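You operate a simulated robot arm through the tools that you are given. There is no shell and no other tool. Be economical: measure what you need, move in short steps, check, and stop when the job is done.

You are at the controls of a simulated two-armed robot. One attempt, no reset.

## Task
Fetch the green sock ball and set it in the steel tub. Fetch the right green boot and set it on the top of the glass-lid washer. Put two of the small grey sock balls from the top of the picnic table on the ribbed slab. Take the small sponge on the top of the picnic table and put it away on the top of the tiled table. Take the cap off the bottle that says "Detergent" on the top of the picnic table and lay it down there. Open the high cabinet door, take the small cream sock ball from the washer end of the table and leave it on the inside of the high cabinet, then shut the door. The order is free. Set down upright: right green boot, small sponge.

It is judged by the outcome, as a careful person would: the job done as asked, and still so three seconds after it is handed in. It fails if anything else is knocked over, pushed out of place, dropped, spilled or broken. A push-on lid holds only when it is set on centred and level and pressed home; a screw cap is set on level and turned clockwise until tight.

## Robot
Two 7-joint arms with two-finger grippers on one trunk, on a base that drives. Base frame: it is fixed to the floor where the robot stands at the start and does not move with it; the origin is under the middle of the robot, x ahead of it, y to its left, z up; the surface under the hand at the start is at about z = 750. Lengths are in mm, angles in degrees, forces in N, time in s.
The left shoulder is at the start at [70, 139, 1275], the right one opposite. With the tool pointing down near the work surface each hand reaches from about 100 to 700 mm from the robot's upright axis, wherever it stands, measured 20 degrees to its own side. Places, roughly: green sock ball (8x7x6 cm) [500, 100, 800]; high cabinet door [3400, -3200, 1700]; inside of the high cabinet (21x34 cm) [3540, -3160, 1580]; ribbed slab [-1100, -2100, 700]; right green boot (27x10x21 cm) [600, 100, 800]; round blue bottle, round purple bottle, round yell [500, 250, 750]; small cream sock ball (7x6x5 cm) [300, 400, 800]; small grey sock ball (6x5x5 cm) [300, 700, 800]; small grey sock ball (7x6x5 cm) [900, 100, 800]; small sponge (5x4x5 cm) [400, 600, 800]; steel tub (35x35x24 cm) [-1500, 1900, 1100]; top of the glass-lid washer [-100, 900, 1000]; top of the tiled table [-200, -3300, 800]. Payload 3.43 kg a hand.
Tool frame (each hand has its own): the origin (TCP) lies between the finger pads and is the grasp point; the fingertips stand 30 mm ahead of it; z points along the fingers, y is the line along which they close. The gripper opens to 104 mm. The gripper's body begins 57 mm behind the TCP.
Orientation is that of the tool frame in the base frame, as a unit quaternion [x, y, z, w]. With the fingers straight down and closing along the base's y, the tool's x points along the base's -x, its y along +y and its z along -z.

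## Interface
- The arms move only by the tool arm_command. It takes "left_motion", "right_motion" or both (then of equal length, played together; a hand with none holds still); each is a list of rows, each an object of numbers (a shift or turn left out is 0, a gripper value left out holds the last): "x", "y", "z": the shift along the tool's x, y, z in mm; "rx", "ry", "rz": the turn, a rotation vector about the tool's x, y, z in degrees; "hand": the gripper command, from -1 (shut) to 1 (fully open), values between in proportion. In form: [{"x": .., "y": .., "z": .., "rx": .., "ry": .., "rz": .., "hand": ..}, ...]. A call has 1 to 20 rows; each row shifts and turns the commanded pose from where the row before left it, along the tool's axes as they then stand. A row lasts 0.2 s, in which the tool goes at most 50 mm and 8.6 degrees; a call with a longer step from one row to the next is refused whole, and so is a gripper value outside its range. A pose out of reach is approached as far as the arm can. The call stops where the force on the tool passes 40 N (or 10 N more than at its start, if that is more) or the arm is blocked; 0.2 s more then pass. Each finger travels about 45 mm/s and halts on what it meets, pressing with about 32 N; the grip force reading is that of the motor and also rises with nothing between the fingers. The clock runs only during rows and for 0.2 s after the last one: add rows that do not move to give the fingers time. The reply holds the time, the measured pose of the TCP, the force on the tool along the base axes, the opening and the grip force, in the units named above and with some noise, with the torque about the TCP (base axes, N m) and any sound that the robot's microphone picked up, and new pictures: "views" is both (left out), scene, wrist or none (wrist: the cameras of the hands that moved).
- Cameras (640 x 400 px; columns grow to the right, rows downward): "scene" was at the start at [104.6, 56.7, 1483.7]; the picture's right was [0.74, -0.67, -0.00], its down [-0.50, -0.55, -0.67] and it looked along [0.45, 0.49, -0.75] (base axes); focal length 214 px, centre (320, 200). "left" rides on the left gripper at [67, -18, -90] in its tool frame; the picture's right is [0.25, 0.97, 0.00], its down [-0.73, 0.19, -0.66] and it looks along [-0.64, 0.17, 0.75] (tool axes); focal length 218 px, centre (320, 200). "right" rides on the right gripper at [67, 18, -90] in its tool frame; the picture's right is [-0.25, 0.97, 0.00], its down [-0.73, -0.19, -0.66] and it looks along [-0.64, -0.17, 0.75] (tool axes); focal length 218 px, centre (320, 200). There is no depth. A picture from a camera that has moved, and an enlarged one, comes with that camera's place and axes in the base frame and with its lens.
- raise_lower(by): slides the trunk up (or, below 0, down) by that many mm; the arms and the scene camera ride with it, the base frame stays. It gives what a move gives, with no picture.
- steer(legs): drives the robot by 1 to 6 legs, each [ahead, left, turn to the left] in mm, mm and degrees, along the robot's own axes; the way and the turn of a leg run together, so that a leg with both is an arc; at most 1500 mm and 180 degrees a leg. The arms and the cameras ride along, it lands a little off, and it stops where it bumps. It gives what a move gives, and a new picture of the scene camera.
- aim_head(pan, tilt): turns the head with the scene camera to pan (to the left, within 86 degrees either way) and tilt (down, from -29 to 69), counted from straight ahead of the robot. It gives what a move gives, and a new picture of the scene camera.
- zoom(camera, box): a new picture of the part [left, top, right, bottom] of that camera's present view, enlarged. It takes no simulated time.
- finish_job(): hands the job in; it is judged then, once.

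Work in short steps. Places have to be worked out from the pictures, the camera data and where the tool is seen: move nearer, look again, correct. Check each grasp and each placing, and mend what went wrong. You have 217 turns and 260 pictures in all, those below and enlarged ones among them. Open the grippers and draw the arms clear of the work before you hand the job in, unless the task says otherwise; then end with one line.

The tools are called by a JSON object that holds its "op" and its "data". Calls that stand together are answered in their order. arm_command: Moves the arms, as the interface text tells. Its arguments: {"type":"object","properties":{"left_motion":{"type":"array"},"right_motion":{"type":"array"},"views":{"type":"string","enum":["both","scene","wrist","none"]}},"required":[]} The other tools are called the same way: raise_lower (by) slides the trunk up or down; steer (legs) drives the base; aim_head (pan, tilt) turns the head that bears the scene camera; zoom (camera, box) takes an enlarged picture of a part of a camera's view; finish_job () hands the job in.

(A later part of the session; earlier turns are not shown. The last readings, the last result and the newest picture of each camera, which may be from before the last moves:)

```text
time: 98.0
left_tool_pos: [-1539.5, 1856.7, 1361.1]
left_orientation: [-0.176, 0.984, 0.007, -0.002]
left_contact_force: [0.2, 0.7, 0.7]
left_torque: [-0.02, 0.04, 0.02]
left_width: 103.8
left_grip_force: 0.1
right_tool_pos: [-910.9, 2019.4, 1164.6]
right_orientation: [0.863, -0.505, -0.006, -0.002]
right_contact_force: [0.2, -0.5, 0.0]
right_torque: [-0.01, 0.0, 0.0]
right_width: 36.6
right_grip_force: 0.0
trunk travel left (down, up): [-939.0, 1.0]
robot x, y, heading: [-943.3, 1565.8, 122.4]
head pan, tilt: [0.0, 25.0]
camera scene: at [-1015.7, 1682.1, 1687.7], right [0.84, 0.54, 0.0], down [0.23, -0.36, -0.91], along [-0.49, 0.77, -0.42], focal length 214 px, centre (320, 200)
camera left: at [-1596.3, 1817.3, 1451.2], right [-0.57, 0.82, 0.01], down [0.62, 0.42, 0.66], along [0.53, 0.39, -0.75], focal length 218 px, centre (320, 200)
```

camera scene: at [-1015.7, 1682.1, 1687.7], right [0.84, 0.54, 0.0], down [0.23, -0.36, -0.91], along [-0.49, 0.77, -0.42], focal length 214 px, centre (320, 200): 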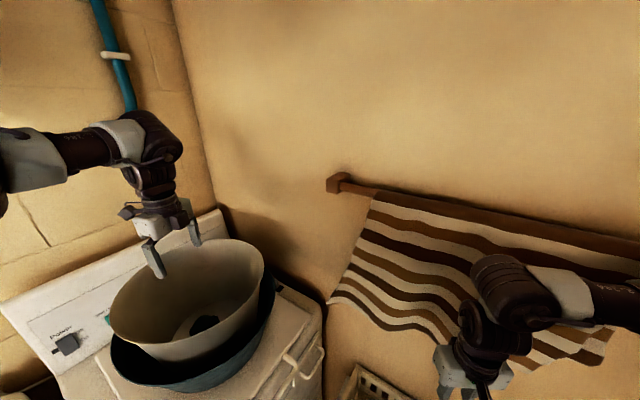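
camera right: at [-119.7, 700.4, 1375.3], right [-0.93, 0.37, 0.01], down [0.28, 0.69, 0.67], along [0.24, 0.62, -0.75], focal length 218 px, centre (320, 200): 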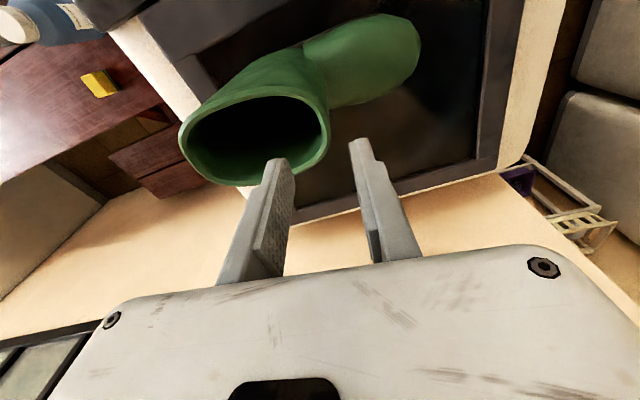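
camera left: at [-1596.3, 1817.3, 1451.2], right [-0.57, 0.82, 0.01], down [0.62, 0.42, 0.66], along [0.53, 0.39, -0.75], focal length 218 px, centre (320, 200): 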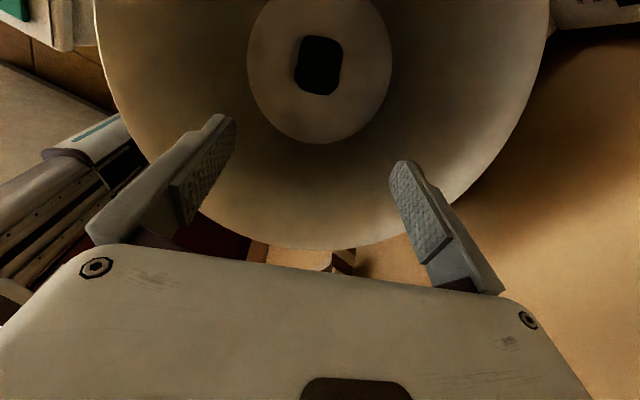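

Green ball is in the tub. Retract the left hand, then drive back the same way to near the table's end.

{"op": "arm_command", "data": {"left_motion": [{"y": -41}, {"y": -41}, {"y": -41}, {"y": -41}, {"y": -41}], "views": "none"}}

{"op": "steer", "data": {"legs": [[-506, 322, 0], [-669, 279, 0], [-665, -525, 0]]}}

```text
time: 99.2
left_tool_pos: [-1467.8, 1659.3, 1357.9]
left_orientation: [-0.176, 0.984, 0.008, -0.002]
left_contact_force: [0.7, -0.1, -0.6]
left_torque: [0.06, 0.02, -0.02]
left_width: 104.1
left_grip_force: 0.0
right_tool_pos: [-908.7, 2015.2, 1166.1]
right_orientation: [0.864, -0.504, -0.007, -0.003]
right_contact_force: [0.2, -0.9, 0.2]
right_torque: [0.08, -0.01, 0.02]
right_width: 36.4
right_grip_force: 0.0
trunk travel left (down, up): [-939.0, 1.0]
robot x, y, heading: [-943.1, 1562.2, 122.3]
head pan, tilt: [0.0, 25.0]
```

```text
time: 110.3
left_tool_pos: [-550.3, 59.7, 1356.8]
left_orientation: [-0.173, 0.985, 0.005, -0.003]
left_contact_force: [0.0, 0.8, -0.2]
left_torque: [0.0, -0.01, 0.0]
left_width: 104.2
left_grip_force: 0.0
right_tool_pos: [11.8, 413.4, 1165.3]
right_orientation: [0.862, -0.508, -0.005, -0.002]
right_contact_force: [-0.6, -0.2, -0.2]
right_torque: [-0.01, -0.01, 0.0]
right_width: 36.5
right_grip_force: 0.1
trunk travel left (down, up): [-939.0, 1.0]
robot x, y, heading: [-20.1, -42.0, 122.2]
head pan, tilt: [0.0, 25.0]
camera scene: at [-98.2, 76.2, 1687.6], right [0.85, 0.53, 0.0], down [0.23, -0.36, -0.91], along [-0.48, 0.77, -0.42], focal length 214 px, centre (320, 200)
```

scene: 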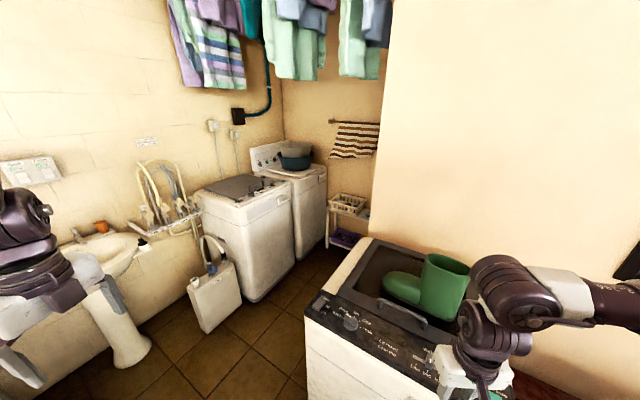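

Back near the table. Turn to heading ~26° for the left arm to take the grey ball near the washer end, and edge closer.

{"op": "steer", "data": {"legs": [[0, 0, -96], [70, 65, 0]]}}

{"op": "aim_head", "data": {"pan": 30, "tilt": 50}}

{"op": "zoom", "data": {"camera": "left", "box": [0, 0, 640, 400]}}

```text
time: 115.5
left_tool_pos: [170.3, 547.2, 1361.3]
left_orientation: [0.62, 0.784, 0.009, 0.002]
left_contact_force: [-0.8, 0.4, -0.2]
left_torque: [0.06, 0.0, 0.0]
left_width: 104.3
left_grip_force: 0.0
right_tool_pos: [458.2, -47.9, 1165.8]
right_orientation: [-0.195, 0.981, 0.005, 0.007]
right_contact_force: [-0.6, -0.6, -0.1]
right_torque: [0.09, -0.04, 0.01]
right_width: 36.6
right_grip_force: 0.0
trunk travel left (down, up): [-939.0, 1.0]
robot x, y, heading: [11.5, 45.0, 25.6]
head pan, tilt: [0.0, 25.0]
camera scene: at [138.1, 94.0, 1688.5], right [0.43, -0.9, -0.01], down [-0.38, -0.18, -0.91], along [0.82, 0.39, -0.42], focal length 214 px, centre (320, 200)
```

scene: 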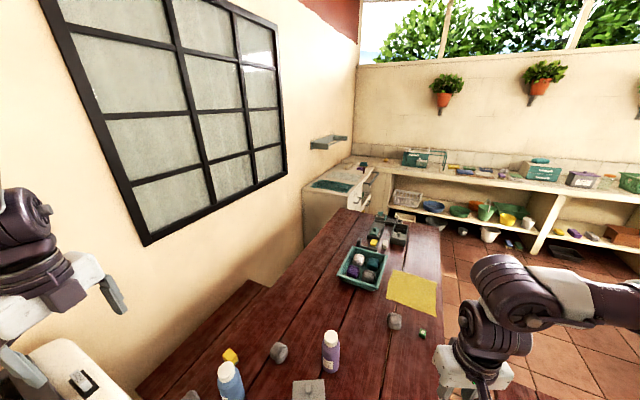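

```text
time: 116.4
left_tool_pos: [175.0, 558.6, 1356.4]
left_orientation: [0.62, 0.785, 0.004, 0.003]
left_contact_force: [0.6, 1.2, 0.4]
left_torque: [-0.01, -0.02, 0.03]
left_width: 104.1
left_grip_force: 0.0
right_tool_pos: [461.9, -39.2, 1165.7]
right_orientation: [-0.195, 0.981, 0.001, 0.005]
right_contact_force: [0.6, 0.3, 0.6]
right_torque: [-0.01, 0.0, -0.01]
right_width: 36.4
right_grip_force: 0.1
trunk travel left (down, up): [-939.0, 1.0]
robot x, y, heading: [12.8, 44.8, 25.4]
head pan, tilt: [30.0, 50.0]
camera scene: at [103.8, 131.7, 1650.0], right [0.82, -0.57, 0.0], down [-0.43, -0.63, -0.64], along [0.36, 0.53, -0.77], focal length 214 px, centre (320, 200)
```

scene: 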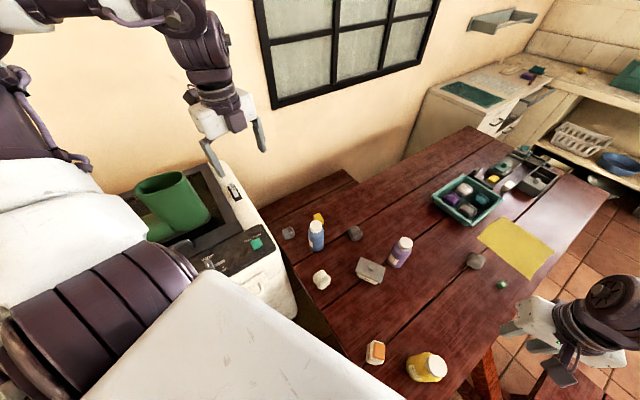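

```text
1.00 times, centred on (320, 200) of left (not enlarged: the box is as wide or as high as the picture)
camera zoom: at [140.3, 621.1, 1445.3], right [0.88, 0.47, 0.01], down [0.35, -0.67, 0.66], along [0.32, -0.58, -0.75], focal length 218 px, centre (320, 200)
```

zoom: 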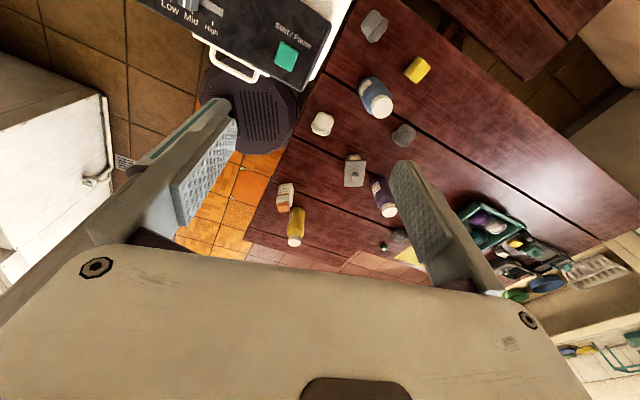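

Positions: grey1 [278,654], grey2 [527,476], cream [279,388], sponge [432,639], cap top [362,543,895]. I bring the left hand above grey1 and look.

{"op": "arm_command", "data": {"left_motion": [{"x": 13, "y": 20, "z": 25}, {"x": 13, "y": 20, "z": 40}, {"x": 13, "y": 20, "z": 40}, {"x": 13, "y": 20, "z": 40}, {"x": 13, "y": 20, "z": 40}, {"y": 15, "z": 45}, {"z": 45}, {"z": 45}, {"z": 45}, {"z": 30}], "views": "wrist"}}

```text
time: 118.6
left_tool_pos: [277.6, 647.7, 963.3]
left_orientation: [0.619, 0.785, 0.006, 0.003]
left_contact_force: [0.6, -0.5, 0.1]
left_torque: [-0.01, -0.02, 0.03]
left_width: 104.1
left_grip_force: 0.2
right_tool_pos: [460.9, -40.6, 1164.2]
right_orientation: [-0.196, 0.981, 0.002, 0.006]
right_contact_force: [-0.2, 0.4, 0.5]
right_torque: [0.05, -0.03, -0.03]
right_width: 36.2
right_grip_force: 0.1
trunk travel left (down, up): [-939.0, 1.0]
robot x, y, heading: [10.2, 44.5, 25.3]
head pan, tilt: [30.0, 50.0]
camera left: at [241.9, 710.8, 1053.7], right [0.88, 0.47, 0.01], down [0.35, -0.67, 0.66], along [0.32, -0.57, -0.75], focal length 218 px, centre (320, 200)
```

left: 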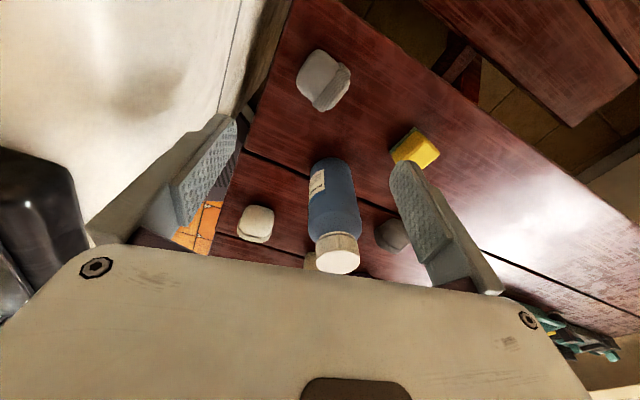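

Grey1's long axis runs down-right in the view; I rotate the hand -45°, shift 12 mm along tool x, and descend to z≈793.

{"op": "arm_command", "data": {"left_motion": [{"x": 12, "rz": -8}, {"rz": -8}, {"rz": -8}, {"rz": -8}, {"rz": -8}, {"z": 40}, {"z": 40}, {"z": 20}], "views": "wrist"}}

```text
time: 120.5
left_tool_pos: [283.0, 662.8, 869.9]
left_orientation: [0.317, 0.948, 0.011, 0.008]
left_contact_force: [1.4, -0.1, 0.2]
left_torque: [0.05, 0.16, 0.04]
left_width: 104.0
left_grip_force: 0.0
right_tool_pos: [462.8, -44.1, 1163.9]
right_orientation: [-0.194, 0.981, 0.004, 0.005]
right_contact_force: [0.0, 0.1, 0.4]
right_torque: [-0.01, 0.0, -0.01]
right_width: 36.4
right_grip_force: 0.1
trunk travel left (down, up): [-939.0, 1.0]
robot x, y, heading: [10.6, 44.0, 25.5]
head pan, tilt: [30.0, 50.0]
stopped in row 8 (left hand): the force on the tool passed its limit at 53 N (the readings are from after the stop); the commanded pose is now the measured one
camera left: at [215.6, 688.5, 958.3], right [0.38, 0.93, 0.02], down [0.68, -0.3, 0.67], along [0.62, -0.24, -0.74], focal length 218 px, centre (320, 200)
```

left: 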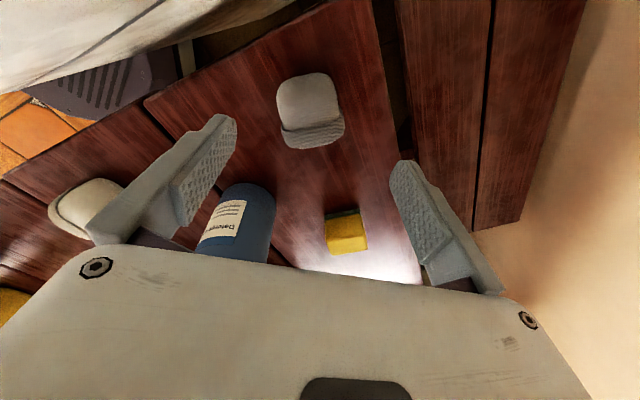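

The camera housing likely met the washer's edge. I back up 40 and tilt the hand 25° so the camera rises away from the washer.

{"op": "arm_command", "data": {"left_motion": [{"z": -25}, {"z": -15}, {"ry": 8.3}, {"ry": 8.3}, {"ry": 8.3}], "views": "both"}}

```text
time: 121.7
left_tool_pos: [281.1, 663.0, 911.0]
left_orientation: [0.306, 0.928, 0.08, -0.198]
left_contact_force: [0.7, 0.5, 0.8]
left_torque: [-0.02, 0.0, 0.01]
left_width: 104.0
left_grip_force: 0.0
right_tool_pos: [462.3, -42.5, 1162.9]
right_orientation: [-0.194, 0.981, 0.003, 0.005]
right_contact_force: [0.0, -0.5, 0.2]
right_torque: [0.06, 0.02, -0.02]
right_width: 36.3
right_grip_force: 0.1
trunk travel left (down, up): [-939.0, 1.0]
robot x, y, heading: [13.3, 45.0, 25.3]
head pan, tilt: [30.0, 50.0]
camera scene: at [104.3, 126.1, 1650.3], right [0.82, -0.57, 0.0], down [-0.43, -0.63, -0.64], along [0.36, 0.53, -0.77], focal length 214 px, centre (320, 200)
camera left: at [248.2, 661.7, 1019.1], right [0.39, 0.91, 0.13], down [0.86, -0.41, 0.3], along [0.33, 0.0, -0.95], focal length 218 px, centre (320, 200)
```

scene: 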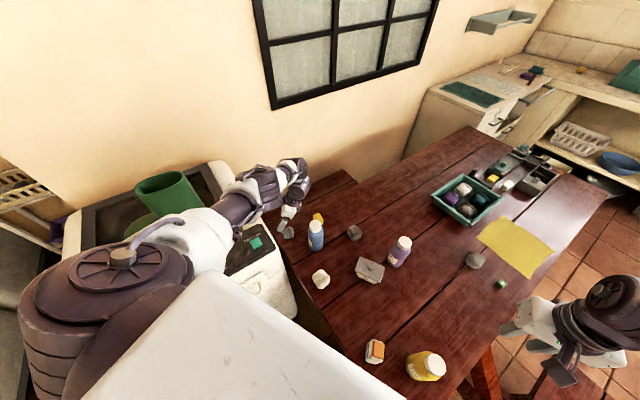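
left: 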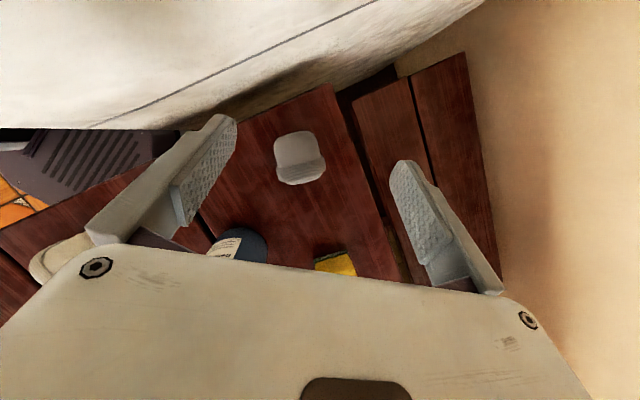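

Ball is at [278,661], directly below the TCP. Descend vertically with the tilted hand (117 mm).

{"op": "arm_command", "data": {"left_motion": [{"z": 26.5, "x": -12.3}, {"z": 26.5, "x": -12.3}, {"z": 26.5, "x": -12.3}, {"z": 26.5, "x": -12.3}], "views": "wrist"}}

```text
time: 122.7
left_tool_pos: [271.9, 651.4, 816.9]
left_orientation: [0.306, 0.928, 0.078, -0.198]
left_contact_force: [0.7, -0.1, 0.0]
left_torque: [-0.02, 0.0, -0.02]
left_width: 104.0
left_grip_force: 0.0
left hand out of reach, approached as far as the arm can: row 3, 4
right_tool_pos: [462.3, -41.7, 1164.6]
right_orientation: [-0.195, 0.981, 0.003, 0.004]
right_contact_force: [1.2, -0.2, -1.0]
right_torque: [-0.02, 0.01, 0.0]
right_width: 36.3
right_grip_force: 0.0
trunk travel left (down, up): [-939.0, 1.0]
robot x, y, heading: [11.1, 42.0, 25.3]
head pan, tilt: [30.0, 50.0]
camera left: at [239.1, 650.6, 925.9], right [0.39, 0.91, 0.13], down [0.86, -0.41, 0.3], along [0.33, -0.01, -0.95], focal length 218 px, centre (320, 200)
```

left: 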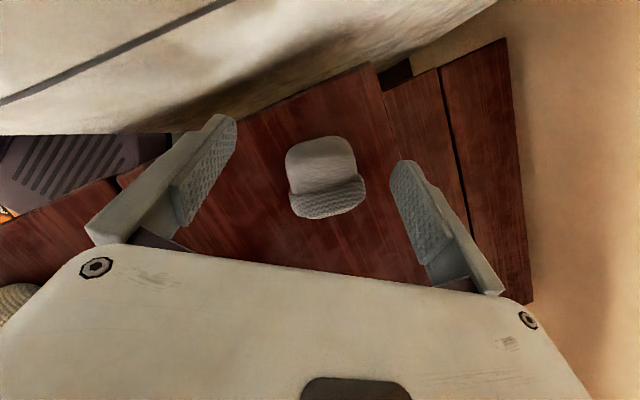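

Reach limit due to raised trunk; lower the trunk 22 mm, nudge 8 mm along the closing axis, and close.

{"op": "raise_lower", "data": {"by": -22}}

{"op": "arm_command", "data": {"left_motion": [{"y": 7}, {"hand": -1}, {"hand": -1}, {"hand": -1}, {"hand": -1}, {"hand": -1}, {"hand": -1}, {"hand": -1}], "views": "none"}}

```text
time: 123.4
left_tool_pos: [272.0, 651.3, 794.0]
left_orientation: [0.306, 0.928, 0.078, -0.197]
left_contact_force: [-0.5, -0.8, 0.1]
left_torque: [0.02, -0.01, 0.0]
left_width: 104.2
left_grip_force: 0.2
right_tool_pos: [461.6, -41.4, 1141.8]
right_orientation: [-0.194, 0.981, 0.001, 0.005]
right_contact_force: [0.3, 0.1, -0.2]
right_torque: [0.02, 0.03, 0.03]
right_width: 36.3
right_grip_force: 0.1
trunk travel left (down, up): [-917.0, 23.0]
robot x, y, heading: [12.1, 42.0, 25.5]
head pan, tilt: [30.0, 50.0]
```

```text
time: 125.2
left_tool_pos: [272.2, 656.2, 800.1]
left_orientation: [0.306, 0.928, 0.078, -0.197]
left_contact_force: [-0.4, 0.4, 0.7]
left_torque: [-0.02, 0.04, 0.04]
left_width: 50.4
left_grip_force: 31.9
left hand out of reach, approached as far as the arm can: row 1
right_tool_pos: [461.1, -41.8, 1142.9]
right_orientation: [-0.195, 0.981, 0.002, 0.006]
right_contact_force: [0.4, 0.4, 0.0]
right_torque: [0.04, 0.02, -0.01]
right_width: 36.5
right_grip_force: 0.1
trunk travel left (down, up): [-917.0, 23.0]
robot x, y, heading: [9.4, 44.9, 25.8]
head pan, tilt: [30.0, 50.0]
```

Gripped at 50 mm. Lift with the trunk 23 mm and check with the wrist camera.

{"op": "raise_lower", "data": {"by": 22}}

{"op": "arm_command", "data": {"left_motion": [{"z": -20}, {"z": -20}, {"z": -20}], "views": "wrist"}}

```text
time: 125.8
left_tool_pos: [272.7, 654.4, 823.3]
left_orientation: [0.306, 0.928, 0.078, -0.197]
left_contact_force: [-0.4, 0.3, 0.1]
left_torque: [-0.03, 0.01, -0.01]
left_width: 50.2
left_grip_force: 32.4
right_tool_pos: [461.6, -41.8, 1165.1]
right_orientation: [-0.194, 0.981, 0.002, 0.006]
right_contact_force: [0.3, -0.1, -1.1]
right_torque: [-0.02, 0.01, 0.01]
right_width: 36.3
right_grip_force: 0.1
trunk travel left (down, up): [-939.0, 1.0]
robot x, y, heading: [14.9, 45.5, 25.6]
head pan, tilt: [30.0, 50.0]
```

```text
time: 126.7
left_tool_pos: [291.8, 638.5, 878.3]
left_orientation: [0.307, 0.928, 0.079, -0.197]
left_contact_force: [0.1, -0.3, -0.5]
left_torque: [0.0, -0.02, -0.01]
left_width: 49.5
left_grip_force: 31.7
right_tool_pos: [460.9, -42.7, 1163.8]
right_orientation: [-0.194, 0.981, 0.003, 0.005]
right_contact_force: [0.4, -0.2, -0.6]
right_torque: [0.02, -0.02, 0.03]
right_width: 36.3
right_grip_force: 0.0
trunk travel left (down, up): [-939.0, 1.0]
robot x, y, heading: [11.3, 42.5, 25.7]
head pan, tilt: [30.0, 50.0]
camera left: at [259.5, 637.9, 986.7], right [0.39, 0.91, 0.13], down [0.86, -0.41, 0.3], along [0.33, -0.01, -0.94], focal length 218 px, centre (320, 200)
```

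left: 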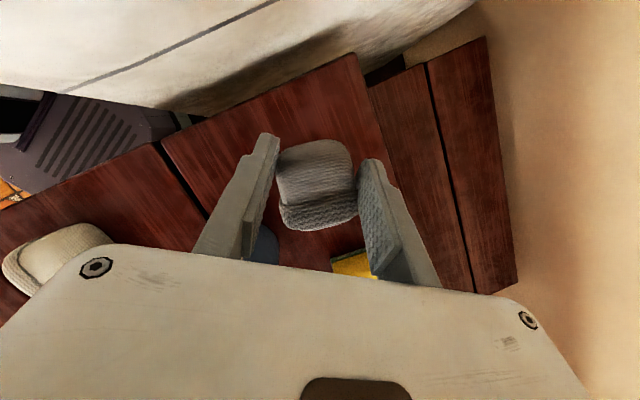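

Grey1 is held. Raise it vertically and untilt.

{"op": "arm_command", "data": {"left_motion": [{"z": -33.5, "x": 15.6}, {"z": -33.5, "x": 15.6}, {"z": -33.5, "x": 15.6}, {"z": -33.5, "x": 15.6}, {"z": -33.5, "x": 15.6}, {"z": -33.5, "x": 15.6}, {"z": -33.5, "x": 15.6}, {"z": -33.5, "x": 15.6}, {"ry": -8.3}, {"ry": -8.3}, {"ry": -8.3}], "views": "scene"}}

```text
time: 129.1
left_tool_pos: [284.4, 634.1, 1173.9]
left_orientation: [0.316, 0.949, 0.011, 0.01]
left_contact_force: [-0.6, -0.1, -0.4]
left_torque: [-0.03, -0.01, -0.03]
left_width: 48.3
left_grip_force: 32.0
right_tool_pos: [459.2, -40.7, 1165.6]
right_orientation: [-0.195, 0.981, 0.003, 0.005]
right_contact_force: [0.5, 0.3, 0.0]
right_torque: [-0.02, -0.02, 0.03]
right_width: 36.3
right_grip_force: 0.1
trunk travel left (down, up): [-939.0, 1.0]
robot x, y, heading: [11.1, 44.4, 25.5]
head pan, tilt: [30.0, 50.0]
camera scene: at [101.1, 128.8, 1650.3], right [0.82, -0.57, 0.0], down [-0.43, -0.63, -0.64], along [0.37, 0.53, -0.77], focal length 214 px, centre (320, 200)
```

scene: 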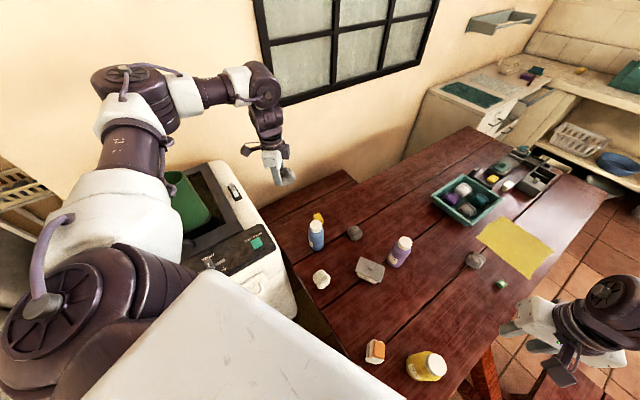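

Before turning, raise the left hand to ~1370 and pull it in so it clears the boot.

{"op": "arm_command", "data": {"left_motion": [{"z": -40}, {"z": -40}, {"z": -40}, {"z": -30, "x": -6, "y": -30}, {"z": -20, "x": -6, "y": -30}, {"z": -20, "x": -6, "y": -30}, {"x": -6, "y": -30}], "views": "none"}}

```text
time: 130.7
left_tool_pos: [227.4, 520.7, 1360.7]
left_orientation: [0.315, 0.949, 0.011, 0.009]
left_contact_force: [-0.1, -0.7, -0.2]
left_torque: [-0.01, 0.0, 0.0]
left_width: 47.9
left_grip_force: 32.3
right_tool_pos: [460.4, -43.0, 1165.6]
right_orientation: [-0.195, 0.981, 0.003, 0.006]
right_contact_force: [0.4, 1.0, 0.1]
right_torque: [0.02, -0.03, 0.03]
right_width: 36.4
right_grip_force: 0.3
trunk travel left (down, up): [-939.0, 1.0]
robot x, y, heading: [12.0, 44.4, 25.7]
head pan, tilt: [30.0, 50.0]
```

Turn to heading 65°, lower the trunk 110 and open the right gripper, looking with the right wrist.

{"op": "steer", "data": {"legs": [[0, 0, 40]]}}

{"op": "raise_lower", "data": {"by": -110}}

{"op": "arm_command", "data": {"right_motion": [{"hand": 1}, {"hand": 1}, {"hand": 1}, {"hand": 1}, {"hand": 1}], "views": "wrist"}}

```text
time: 132.9
left_tool_pos: [-128.7, 546.7, 1359.2]
left_orientation: [-0.028, 1.0, 0.013, 0.003]
left_contact_force: [0.6, 0.2, 0.5]
left_torque: [0.0, 0.02, -0.02]
left_width: 47.8
left_grip_force: 32.3
right_tool_pos: [412.0, 270.0, 1163.0]
right_orientation: [-0.519, 0.855, 0.004, 0.004]
right_contact_force: [0.2, -0.6, 0.6]
right_torque: [0.01, 0.0, -0.01]
right_width: 36.3
right_grip_force: 0.0
trunk travel left (down, up): [-939.0, 1.0]
robot x, y, heading: [13.2, 46.0, 65.6]
head pan, tilt: [30.0, 50.0]
camera scene: at [27.9, 165.5, 1650.2], right [1.0, 0.1, 0.0], down [0.08, -0.76, -0.64], along [-0.06, 0.64, -0.77], focal length 214 px, centre (320, 200)
```

scene: 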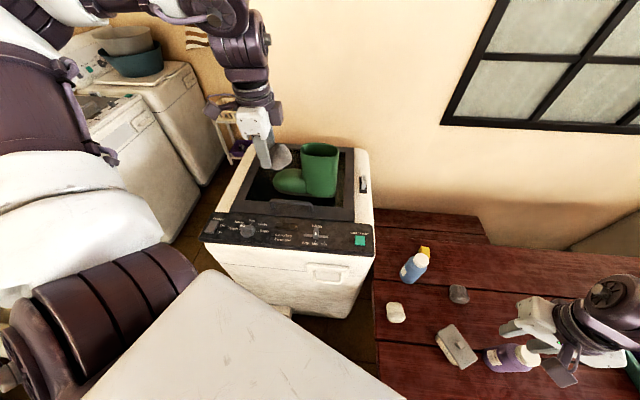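

```text
time: 134.3
left_tool_pos: [-130.8, 547.9, 1250.0]
left_orientation: [-0.029, 0.999, 0.013, 0.004]
left_contact_force: [0.4, 0.2, -0.9]
left_torque: [0.02, 0.03, 0.03]
left_width: 47.9
left_grip_force: 31.2
right_tool_pos: [411.5, 268.4, 1054.3]
right_orientation: [-0.52, 0.854, 0.004, 0.004]
right_contact_force: [-0.3, 0.3, 0.0]
right_torque: [0.02, -0.02, 0.0]
right_width: 36.4
right_grip_force: 0.0
trunk travel left (down, up): [-829.0, 111.0]
robot x, y, heading: [12.5, 42.4, 65.3]
head pan, tilt: [30.0, 50.0]
```

```text
time: 135.5
left_tool_pos: [-130.8, 548.4, 1249.7]
left_orientation: [-0.028, 1.0, 0.012, 0.003]
left_contact_force: [0.0, 0.4, -0.4]
left_torque: [0.0, 0.01, 0.01]
left_width: 47.7
left_grip_force: 31.8
right_tool_pos: [410.9, 268.9, 1054.6]
right_orientation: [-0.519, 0.855, 0.004, 0.004]
right_contact_force: [0.3, 0.0, -0.8]
right_torque: [0.01, 0.02, 0.0]
right_width: 104.1
right_grip_force: 0.1
trunk travel left (down, up): [-829.0, 111.0]
robot x, y, heading: [11.0, 48.3, 65.6]
head pan, tilt: [30.0, 50.0]
camera right: at [364.5, 216.8, 1143.4], right [-0.74, 0.67, 0.01], down [0.5, 0.55, 0.66], along [0.44, 0.5, -0.75], focal length 218 px, centre (320, 200)
```

right: 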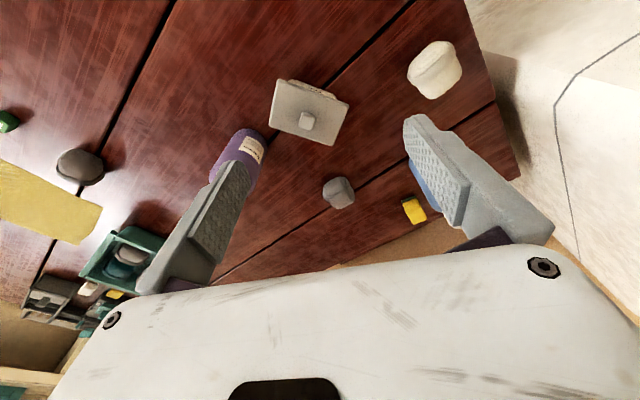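

Grey2 at ≈[530,470]. Move the right hand over it, descending to z≈890.

{"op": "arm_command", "data": {"right_motion": [{"x": -38, "y": -2, "z": 5}, {"x": -38, "y": -2, "z": 10}, {"x": -38, "y": -2, "z": 20}, {"x": -38, "y": -2, "z": 25}, {"x": -38, "y": -2, "z": 30}, {"x": -38, "y": -2, "z": 30}, {"x": -5, "z": 44}], "views": "wrist"}}

```text
time: 137.1
left_tool_pos: [-131.4, 547.2, 1249.3]
left_orientation: [-0.029, 0.999, 0.012, 0.004]
left_contact_force: [-0.2, -0.2, -0.3]
left_torque: [-0.03, 0.0, 0.02]
left_width: 47.4
left_grip_force: 31.6
right_tool_pos: [529.1, 472.0, 893.4]
right_orientation: [-0.52, 0.854, 0.003, 0.004]
right_contact_force: [1.1, -0.2, -0.1]
right_torque: [-0.03, 0.01, 0.02]
right_width: 104.1
right_grip_force: 0.1
trunk travel left (down, up): [-829.0, 111.0]
robot x, y, heading: [15.7, 46.5, 65.8]
head pan, tilt: [30.0, 50.0]
camera right: at [483.4, 421.3, 982.2], right [-0.74, 0.67, 0.01], down [0.5, 0.55, 0.66], along [0.44, 0.5, -0.75], focal length 218 px, centre (320, 200)
```

right: 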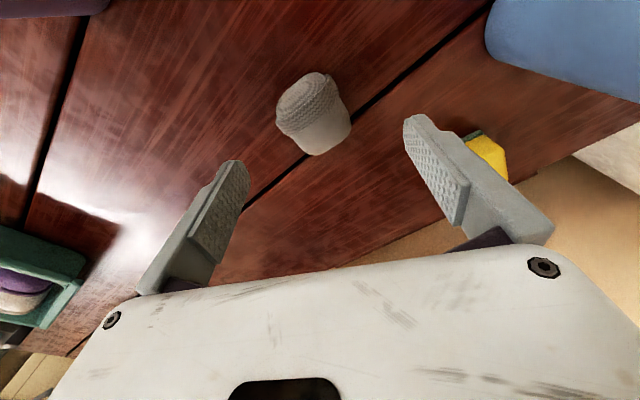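

Nearly centred; rotate -24° to close across the narrow side, descend to z≈792 and grip.

{"op": "arm_command", "data": {"right_motion": [{"y": -4, "rz": -8}, {"rz": -8}, {"rz": -8}, {"z": 35}, {"z": 35}, {"z": 30}, {"hand": -1}, {"hand": -1}, {"hand": -1}, {"hand": -1}, {"hand": -1}, {"hand": -1}, {"z": -25}, {"z": -35}], "views": "wrist"}}

```text
time: 140.1
left_tool_pos: [-129.4, 545.4, 1250.3]
left_orientation: [-0.029, 0.999, 0.014, 0.003]
left_contact_force: [-0.1, 0.4, 0.3]
left_torque: [0.04, 0.01, 0.0]
left_width: 47.5
left_grip_force: 31.6
right_tool_pos: [533.6, 471.5, 856.5]
right_orientation: [-0.686, 0.727, 0.003, 0.005]
right_contact_force: [-0.4, 0.9, -0.4]
right_torque: [0.01, -0.01, -0.01]
right_width: 67.8
right_grip_force: 31.9
right hand out of reach, approached as far as the arm can: row 5
trunk travel left (down, up): [-829.0, 111.0]
robot x, y, heading: [13.5, 44.6, 65.7]
head pan, tilt: [30.0, 50.0]
camera right: at [512.8, 404.0, 945.2], right [-0.95, 0.31, 0.0], down [0.23, 0.71, 0.67], along [0.2, 0.63, -0.75], focal length 218 px, centre (320, 200)
```

right: 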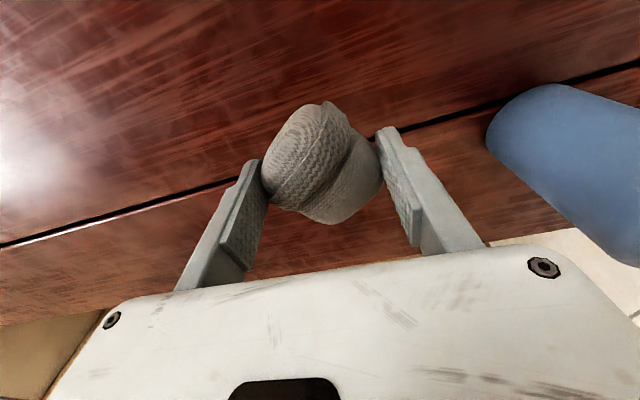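

Held, but across its long diagonal near the tips. Safer to set it back down and regrip; lower 58, open, rise and look.

{"op": "arm_command", "data": {"right_motion": [{"z": 30}, {"z": 25}, {"hand": 0.5}, {"hand": 1}, {"hand": 1}, {"hand": 1}, {"z": -40}, {"z": -20}], "views": "wrist"}}

```text
time: 141.9
left_tool_pos: [-131.3, 546.5, 1250.2]
left_orientation: [-0.029, 0.999, 0.014, 0.005]
left_contact_force: [-0.1, 0.4, -0.8]
left_torque: [0.04, 0.04, 0.02]
left_width: 47.3
left_grip_force: 32.2
right_tool_pos: [532.8, 469.6, 861.6]
right_orientation: [-0.686, 0.727, 0.003, 0.005]
right_contact_force: [-0.5, -0.4, 0.2]
right_torque: [-0.06, 0.0, 0.01]
right_width: 104.0
right_grip_force: 0.1
trunk travel left (down, up): [-829.0, 111.0]
robot x, y, heading: [13.7, 42.5, 65.8]
head pan, tilt: [30.0, 50.0]
camera right: at [511.2, 404.7, 951.2], right [-0.95, 0.31, 0.0], down [0.23, 0.71, 0.67], along [0.2, 0.63, -0.75], focal length 218 px, centre (320, 200)
```

right: 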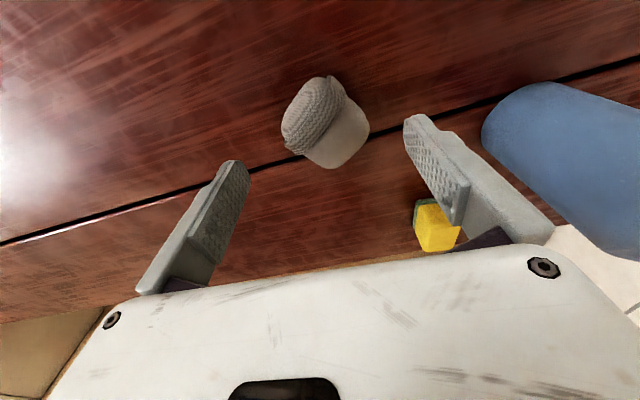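

Now its long axis is ~35° down-right in view; rotate the hand -55° and shift 5 mm, then look again before gripping.

{"op": "arm_command", "data": {"right_motion": [{"y": 5.5, "x": 3, "rz": -8}, {"rz": -8}, {"rz": -8}, {"rz": -8}, {"rz": -8}, {"rz": -8}, {"rz": -7}], "views": "wrist"}}

```text
time: 143.5
left_tool_pos: [-130.1, 547.6, 1249.6]
left_orientation: [-0.029, 0.999, 0.013, 0.005]
left_contact_force: [-0.2, -0.1, -0.6]
left_torque: [-0.04, 0.02, 0.02]
left_width: 47.1
left_grip_force: 32.1
right_tool_pos: [527.8, 468.7, 862.5]
right_orientation: [0.945, -0.328, -0.001, -0.006]
right_contact_force: [0.0, 0.1, 0.0]
right_torque: [-0.01, -0.01, 0.0]
right_width: 103.8
right_grip_force: 0.1
trunk travel left (down, up): [-829.0, 111.0]
robot x, y, heading: [11.1, 44.7, 65.9]
head pan, tilt: [30.0, 50.0]
camera right: at [569.0, 413.1, 951.2], right [-0.8, -0.6, -0.01], down [-0.46, 0.59, 0.66], along [-0.39, 0.53, -0.75], focal length 218 px, centre (320, 200)
```

right: 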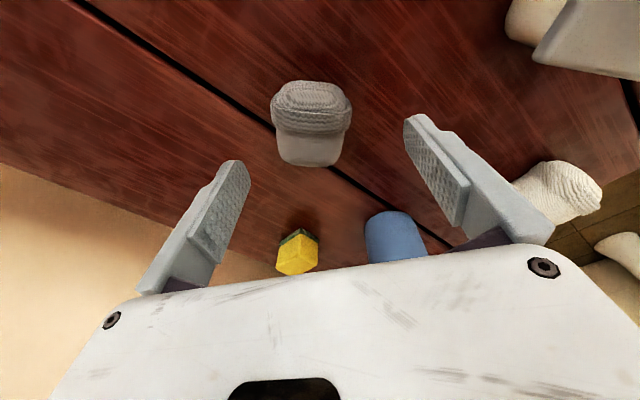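

Aligned. Shift -6 mm, descend 70, grip, lift.

{"op": "arm_command", "data": {"right_motion": [{"y": -6, "z": 20}, {"z": 25}, {"z": 26}, {"hand": -1}, {"hand": -1}, {"hand": -1}, {"hand": -1}, {"hand": -1}, {"hand": -1}, {"z": -25}, {"z": -35}], "views": "wrist"}}

```text
time: 145.9
left_tool_pos: [-130.3, 546.5, 1248.7]
left_orientation: [-0.028, 1.0, 0.013, 0.004]
left_contact_force: [0.4, 0.0, -0.5]
left_torque: [0.02, 0.03, 0.04]
left_width: 46.8
left_grip_force: 32.2
right_tool_pos: [531.4, 472.0, 851.7]
right_orientation: [0.945, -0.328, -0.001, -0.006]
right_contact_force: [-0.2, 0.3, -0.2]
right_torque: [0.0, -0.02, 0.0]
right_width: 59.2
right_grip_force: 32.5
trunk travel left (down, up): [-829.0, 111.0]
robot x, y, heading: [10.9, 43.7, 65.5]
head pan, tilt: [30.0, 50.0]
camera right: at [573.6, 417.0, 940.9], right [-0.8, -0.6, -0.01], down [-0.46, 0.59, 0.66], along [-0.39, 0.53, -0.75], focal length 218 px, centre (320, 200)
```

right: 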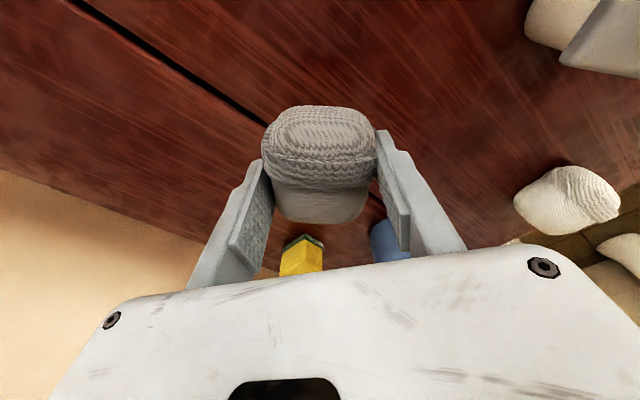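

Good grip (59 mm). Lift the right hand 240, turn clockwise to face -y, then look along the way.

{"op": "arm_command", "data": {"right_motion": [{"z": -40}, {"z": -40}, {"z": -40}, {"z": -40}, {"z": -40}, {"z": -40}], "views": "none"}}

{"op": "aim_head", "data": {"pan": 0, "tilt": 35}}

{"op": "steer", "data": {"legs": [[0, 0, -160]]}}

```text
time: 147.3
left_tool_pos: [-131.3, 547.0, 1249.9]
left_orientation: [-0.029, 0.999, 0.013, 0.004]
left_contact_force: [-1.7, 0.5, -0.3]
left_torque: [-0.01, -0.03, 0.01]
left_width: 46.9
left_grip_force: 32.2
right_tool_pos: [529.1, 470.8, 1090.6]
right_orientation: [0.944, -0.329, 0.001, -0.006]
right_contact_force: [-0.2, 0.3, -0.2]
right_torque: [0.03, 0.01, -0.02]
right_width: 58.6
right_grip_force: 31.9
trunk travel left (down, up): [-829.0, 111.0]
robot x, y, heading: [13.2, 41.3, 65.7]
head pan, tilt: [30.0, 50.0]
```

```text
time: 148.3
left_tool_pos: [-130.6, 547.9, 1248.7]
left_orientation: [-0.03, 0.999, 0.012, 0.004]
left_contact_force: [0.3, 0.4, -0.7]
left_torque: [-0.01, 0.03, -0.01]
left_width: 46.7
left_grip_force: 32.0
right_tool_pos: [530.1, 471.3, 1090.3]
right_orientation: [0.944, -0.329, -0.001, -0.006]
right_contact_force: [0.2, 0.4, -1.2]
right_torque: [-0.01, -0.05, 0.02]
right_width: 58.5
right_grip_force: 31.7
trunk travel left (down, up): [-829.0, 111.0]
robot x, y, heading: [14.0, 46.4, 65.8]
head pan, tilt: [0.0, 35.0]
camera scene: at [71.1, 169.7, 1561.9], right [0.91, -0.41, 0.0], down [-0.24, -0.52, -0.82], along [0.34, 0.75, -0.57], focal length 214 px, centre (320, 200)
```

scene: 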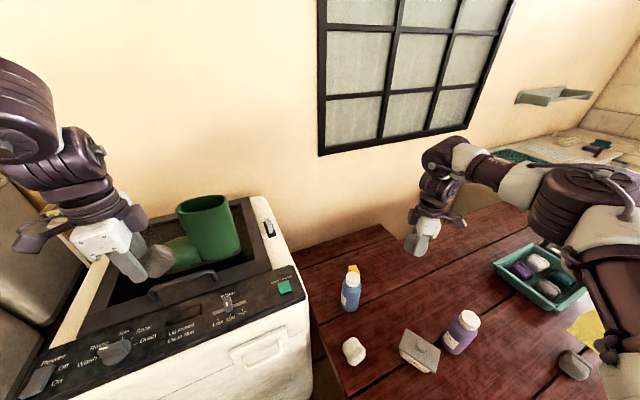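

```text
time: 155.2
left_tool_pos: [318.6, -378.8, 1249.5]
left_orientation: [0.979, 0.203, -0.002, 0.014]
left_contact_force: [0.0, 1.3, -1.1]
left_torque: [0.0, 0.02, 0.01]
left_width: 46.2
left_grip_force: 31.6
right_tool_pos: [-328.5, -532.4, 1091.5]
right_orientation: [0.16, 0.987, -0.005, 0.001]
right_contact_force: [-0.7, -0.2, 0.3]
right_torque: [0.02, -0.02, 0.0]
right_width: 57.2
right_grip_force: 32.2
trunk travel left (down, up): [-829.0, 111.0]
robot x, y, heading: [13.3, 44.2, -94.4]
head pan, tilt: [0.0, 35.0]
camera scene: at [3.6, -94.9, 1561.9], right [-1.0, 0.08, 0.0], down [0.04, 0.57, -0.82], along [-0.06, -0.82, -0.57], focal length 214 px, centre (320, 200)
```

scene: 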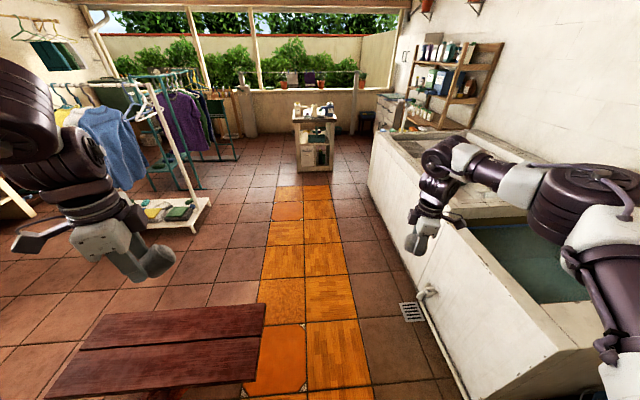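

Corridor is clear along the orange tiles. Drive down it, biased to mid-corridor (x≈-200), to about y=-1950.

{"op": "steer", "data": {"legs": [[300, -190, 0], [850, 0, 0], [850, 0, 0]]}}

```text
time: 165.8
left_tool_pos: [4.6, -2362.7, 1250.7]
left_orientation: [0.978, 0.21, -0.002, 0.014]
left_contact_force: [-1.4, -0.5, -0.1]
left_torque: [0.03, -0.05, 0.0]
left_width: 46.0
left_grip_force: 31.7
right_tool_pos: [-639.2, -2529.4, 1091.9]
right_orientation: [0.15, 0.989, -0.005, 0.001]
right_contact_force: [0.1, 0.2, 0.1]
right_torque: [0.01, -0.01, -0.04]
right_width: 55.6
right_grip_force: 32.2
trunk travel left (down, up): [-829.0, 111.0]
robot x, y, heading: [-313.0, -1951.1, -92.9]
head pan, tilt: [0.0, 35.0]
camera scene: at [-315.6, -2084.6, 1562.1], right [-1.0, 0.06, 0.0], down [0.03, 0.57, -0.82], along [-0.05, -0.82, -0.57], focal length 214 px, centre (320, 200)
```

scene: 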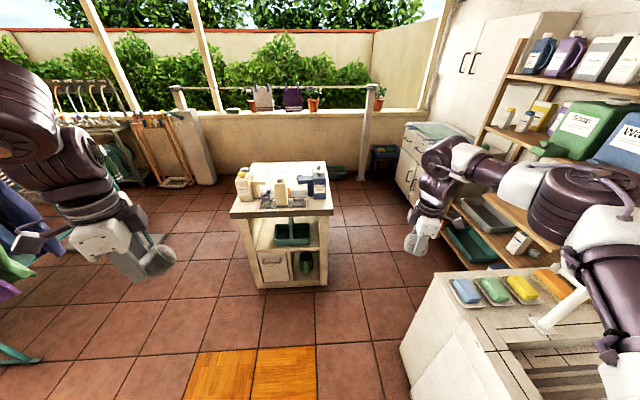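

The ribbed slab is on the counter at lower right. Turn right ~87° to face it.

{"op": "steer", "data": {"legs": [[0, 0, -87]]}}

{"op": "aim_head", "data": {"pan": 0, "tilt": 50}}

```text
time: 169.9
left_tool_pos: [-712.4, -2278.3, 1249.4]
left_orientation: [0.853, -0.522, -0.011, 0.008]
left_contact_force: [-0.1, -0.1, 0.1]
left_torque: [-0.01, 0.03, -0.04]
left_width: 45.5
left_grip_force: 31.7
right_tool_pos: [-907.5, -1642.6, 1091.5]
right_orientation: [0.792, 0.611, -0.006, -0.003]
right_contact_force: [0.5, 0.5, 0.1]
right_torque: [-0.02, 0.01, -0.01]
right_width: 55.2
right_grip_force: 32.2
trunk travel left (down, up): [-829.0, 111.0]
robot x, y, heading: [-308.3, -1948.4, 179.3]
head pan, tilt: [0.0, 35.0]
camera scene: at [-446.4, -1946.2, 1561.9], right [0.01, 1.0, 0.0], down [0.57, -0.01, -0.82], along [-0.82, 0.01, -0.57], focal length 214 px, centre (320, 200)
```

scene: 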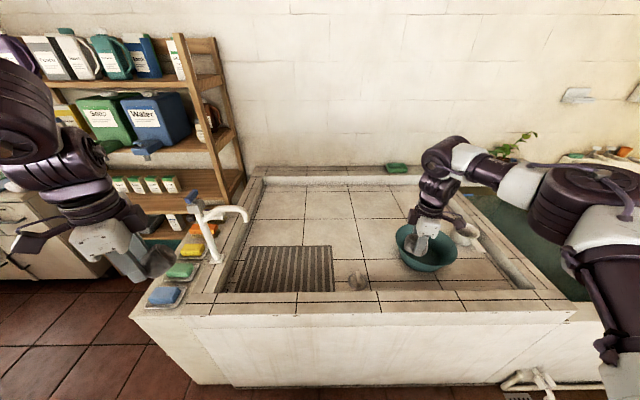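

```text
time: 170.7
left_tool_pos: [-712.1, -2277.8, 1249.7]
left_orientation: [0.853, -0.522, -0.01, 0.008]
left_contact_force: [1.1, 0.3, -0.7]
left_torque: [-0.02, 0.0, -0.03]
left_width: 45.5
left_grip_force: 31.8
right_tool_pos: [-907.5, -1642.1, 1091.1]
right_orientation: [0.792, 0.611, -0.006, -0.002]
right_contact_force: [0.2, 1.2, -0.3]
right_torque: [0.02, -0.01, 0.03]
right_width: 55.1
right_grip_force: 31.8
trunk travel left (down, up): [-829.0, 111.0]
robot x, y, heading: [-308.9, -1947.0, 179.1]
head pan, tilt: [0.0, 50.0]
camera scene: at [-435.4, -1945.8, 1540.2], right [0.01, 1.0, 0.0], down [0.77, -0.01, -0.64], along [-0.64, 0.01, -0.77], focal length 214 px, centre (320, 200)
```

scene: 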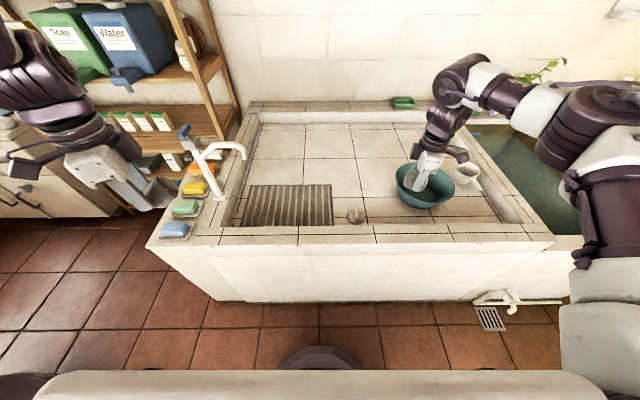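

Slab spans x -1240..-978, y -2320..-1880 in the sink. Drive forward 200 and right 90 so the left arm can place at ≈[-1060,-2120].

{"op": "steer", "data": {"legs": [[200, -90, 0]]}}

{"op": "zoom", "data": {"camera": "left", "box": [0, 0, 640, 400]}}

```text
time: 172.4
left_tool_pos: [-908.9, -2187.0, 1250.1]
left_orientation: [0.852, -0.523, -0.012, 0.009]
left_contact_force: [0.3, -1.1, -0.2]
left_torque: [-0.02, 0.0, 0.0]
left_width: 45.9
left_grip_force: 32.1
right_tool_pos: [-1104.4, -1550.0, 1092.5]
right_orientation: [0.793, 0.61, -0.006, -0.004]
right_contact_force: [0.4, 0.8, 0.3]
right_torque: [0.03, 0.03, -0.02]
right_width: 54.8
right_grip_force: 31.7
trunk travel left (down, up): [-829.0, 111.0]
robot x, y, heading: [-506.2, -1850.3, 179.1]
head pan, tilt: [0.0, 50.0]
camera scene: at [-630.8, -1855.0, 1540.6], right [0.01, 1.0, 0.0], down [0.76, -0.01, -0.64], along [-0.64, 0.01, -0.76], focal length 214 px, centre (320, 200)
```

scene: 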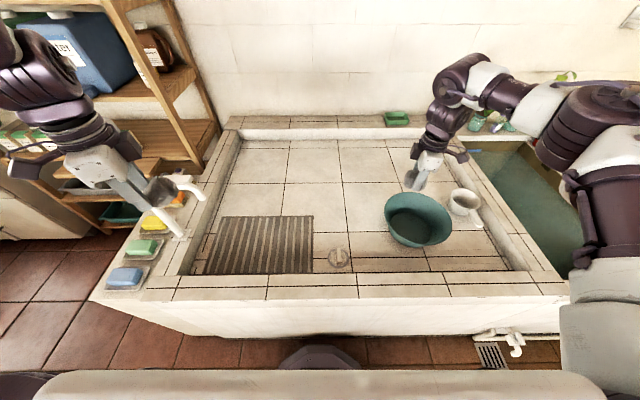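

```text
1.00 times, centred on (320, 200) of left (not enlarged: the box is as wide or as high as the picture)
camera zoom: at [-861.5, -2236.5, 1338.1], right [-0.75, -0.66, 0.02], down [-0.48, 0.57, 0.67], along [-0.46, 0.49, -0.74], focal length 218 px, centre (320, 200)
```

zoom: 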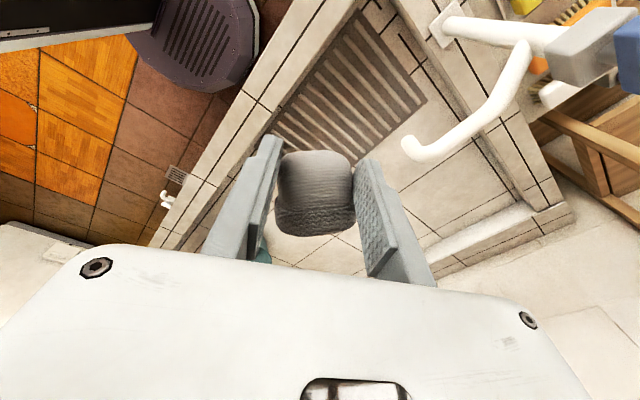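

The faucet spout tip is near [-1058,-2212,1072], so I place the left ball at ≈[-1030,-2050]. Move above it at current height, with slight counter-rotation so the camera faces away from the spout.

{"op": "arm_command", "data": {"left_motion": [{"x": -44, "y": 11.5}, {"x": -44, "y": 11.5}, {"x": -44, "y": 11.5}, {"x": -44, "y": 11.5}, {"rz": -8}, {"rz": -8}, {"rz": -8}, {"z": 40}], "views": "both"}}

```text
time: 174.2
left_tool_pos: [-1034.1, -2049.5, 1210.6]
left_orientation: [0.943, -0.334, -0.012, 0.005]
left_contact_force: [0.6, -0.1, -0.8]
left_torque: [0.0, -0.02, 0.0]
left_width: 45.4
left_grip_force: 32.5
right_tool_pos: [-1107.2, -1549.3, 1089.9]
right_orientation: [0.792, 0.61, -0.004, -0.002]
right_contact_force: [-0.4, 0.0, 0.5]
right_torque: [0.0, 0.0, -0.01]
right_width: 55.0
right_grip_force: 32.0
trunk travel left (down, up): [-829.0, 111.0]
robot x, y, heading: [-510.6, -1853.9, 179.5]
head pan, tilt: [0.0, 50.0]
camera scene: at [-636.4, -1854.6, 1540.1], right [0.01, 1.0, 0.0], down [0.77, -0.01, -0.64], along [-0.64, 0.01, -0.77], focal length 214 px, centre (320, 200)
camera left: at [-970.0, -2076.9, 1299.3], right [-0.41, -0.91, 0.01], down [-0.67, 0.31, 0.67], along [-0.62, 0.27, -0.74], focal length 218 px, centre (320, 200)
```

scene: 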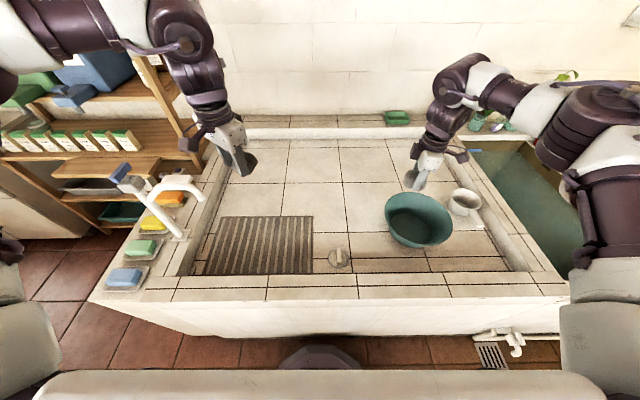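
left: 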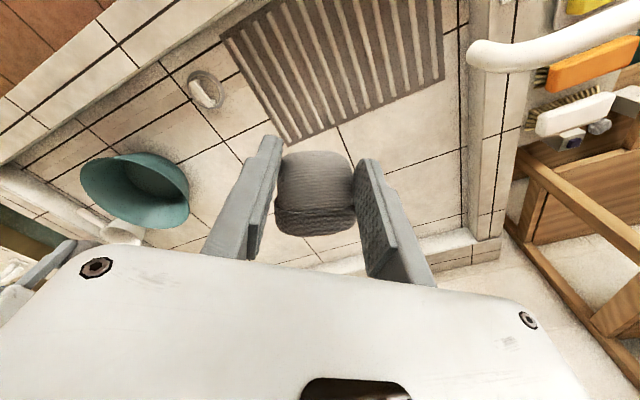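

TCP is over the slab (x -1235..-945, y -2300..-1860, z≈700). Lower trunk 130, then descend with the arm in steps.

{"op": "raise_lower", "data": {"by": -130}}

{"op": "arm_command", "data": {"left_motion": [{"z": 40}, {"z": 40}, {"z": 40}, {"z": 40}, {"z": 40}, {"z": 40}, {"z": 35}], "views": "both"}}

```text
time: 175.8
left_tool_pos: [-1032.6, -2049.3, 1082.4]
left_orientation: [0.942, -0.335, -0.012, 0.006]
left_contact_force: [0.1, -0.2, -0.1]
left_torque: [-0.02, -0.03, 0.02]
left_width: 45.3
left_grip_force: 32.1
right_tool_pos: [-1106.7, -1548.6, 959.9]
right_orientation: [0.792, 0.61, -0.005, -0.002]
right_contact_force: [0.3, 0.1, -1.2]
right_torque: [0.0, 0.02, 0.0]
right_width: 55.1
right_grip_force: 32.1
trunk travel left (down, up): [-699.0, 241.0]
robot x, y, heading: [-510.7, -1853.2, 179.2]
head pan, tilt: [0.0, 50.0]
```

```text
time: 177.4
left_tool_pos: [-1041.3, -2048.9, 807.8]
left_orientation: [0.942, -0.334, -0.013, 0.007]
left_contact_force: [-0.1, -0.5, -0.3]
left_torque: [-0.03, 0.01, -0.03]
left_width: 45.2
left_grip_force: 32.3
right_tool_pos: [-1106.5, -1548.4, 961.8]
right_orientation: [0.792, 0.61, -0.005, -0.003]
right_contact_force: [0.2, 0.0, 0.0]
right_torque: [-0.02, -0.05, 0.02]
right_width: 54.9
right_grip_force: 31.8
trunk travel left (down, up): [-699.0, 241.0]
robot x, y, heading: [-511.2, -1852.4, 179.1]
head pan, tilt: [0.0, 50.0]
camera scene: at [-635.1, -1853.5, 1410.2], right [0.01, 1.0, 0.0], down [0.77, -0.01, -0.64], along [-0.64, 0.01, -0.77], focal length 214 px, centre (320, 200)
camera left: at [-975.9, -2076.3, 894.8], right [-0.41, -0.91, 0.01], down [-0.67, 0.31, 0.67], along [-0.62, 0.27, -0.74], focal length 218 px, centre (320, 200)
```

scene: 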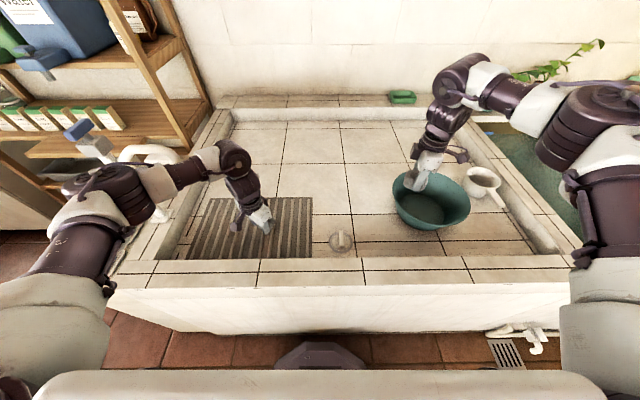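
left: 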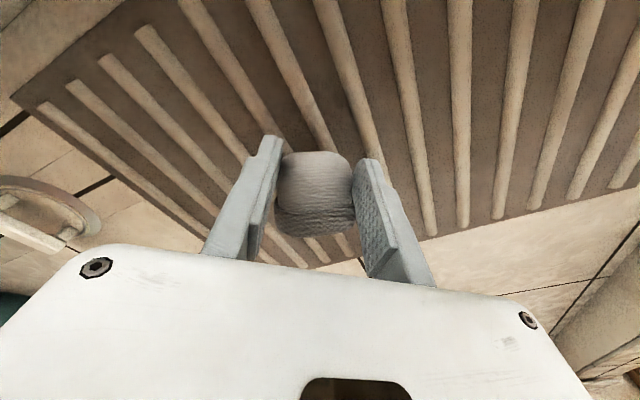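

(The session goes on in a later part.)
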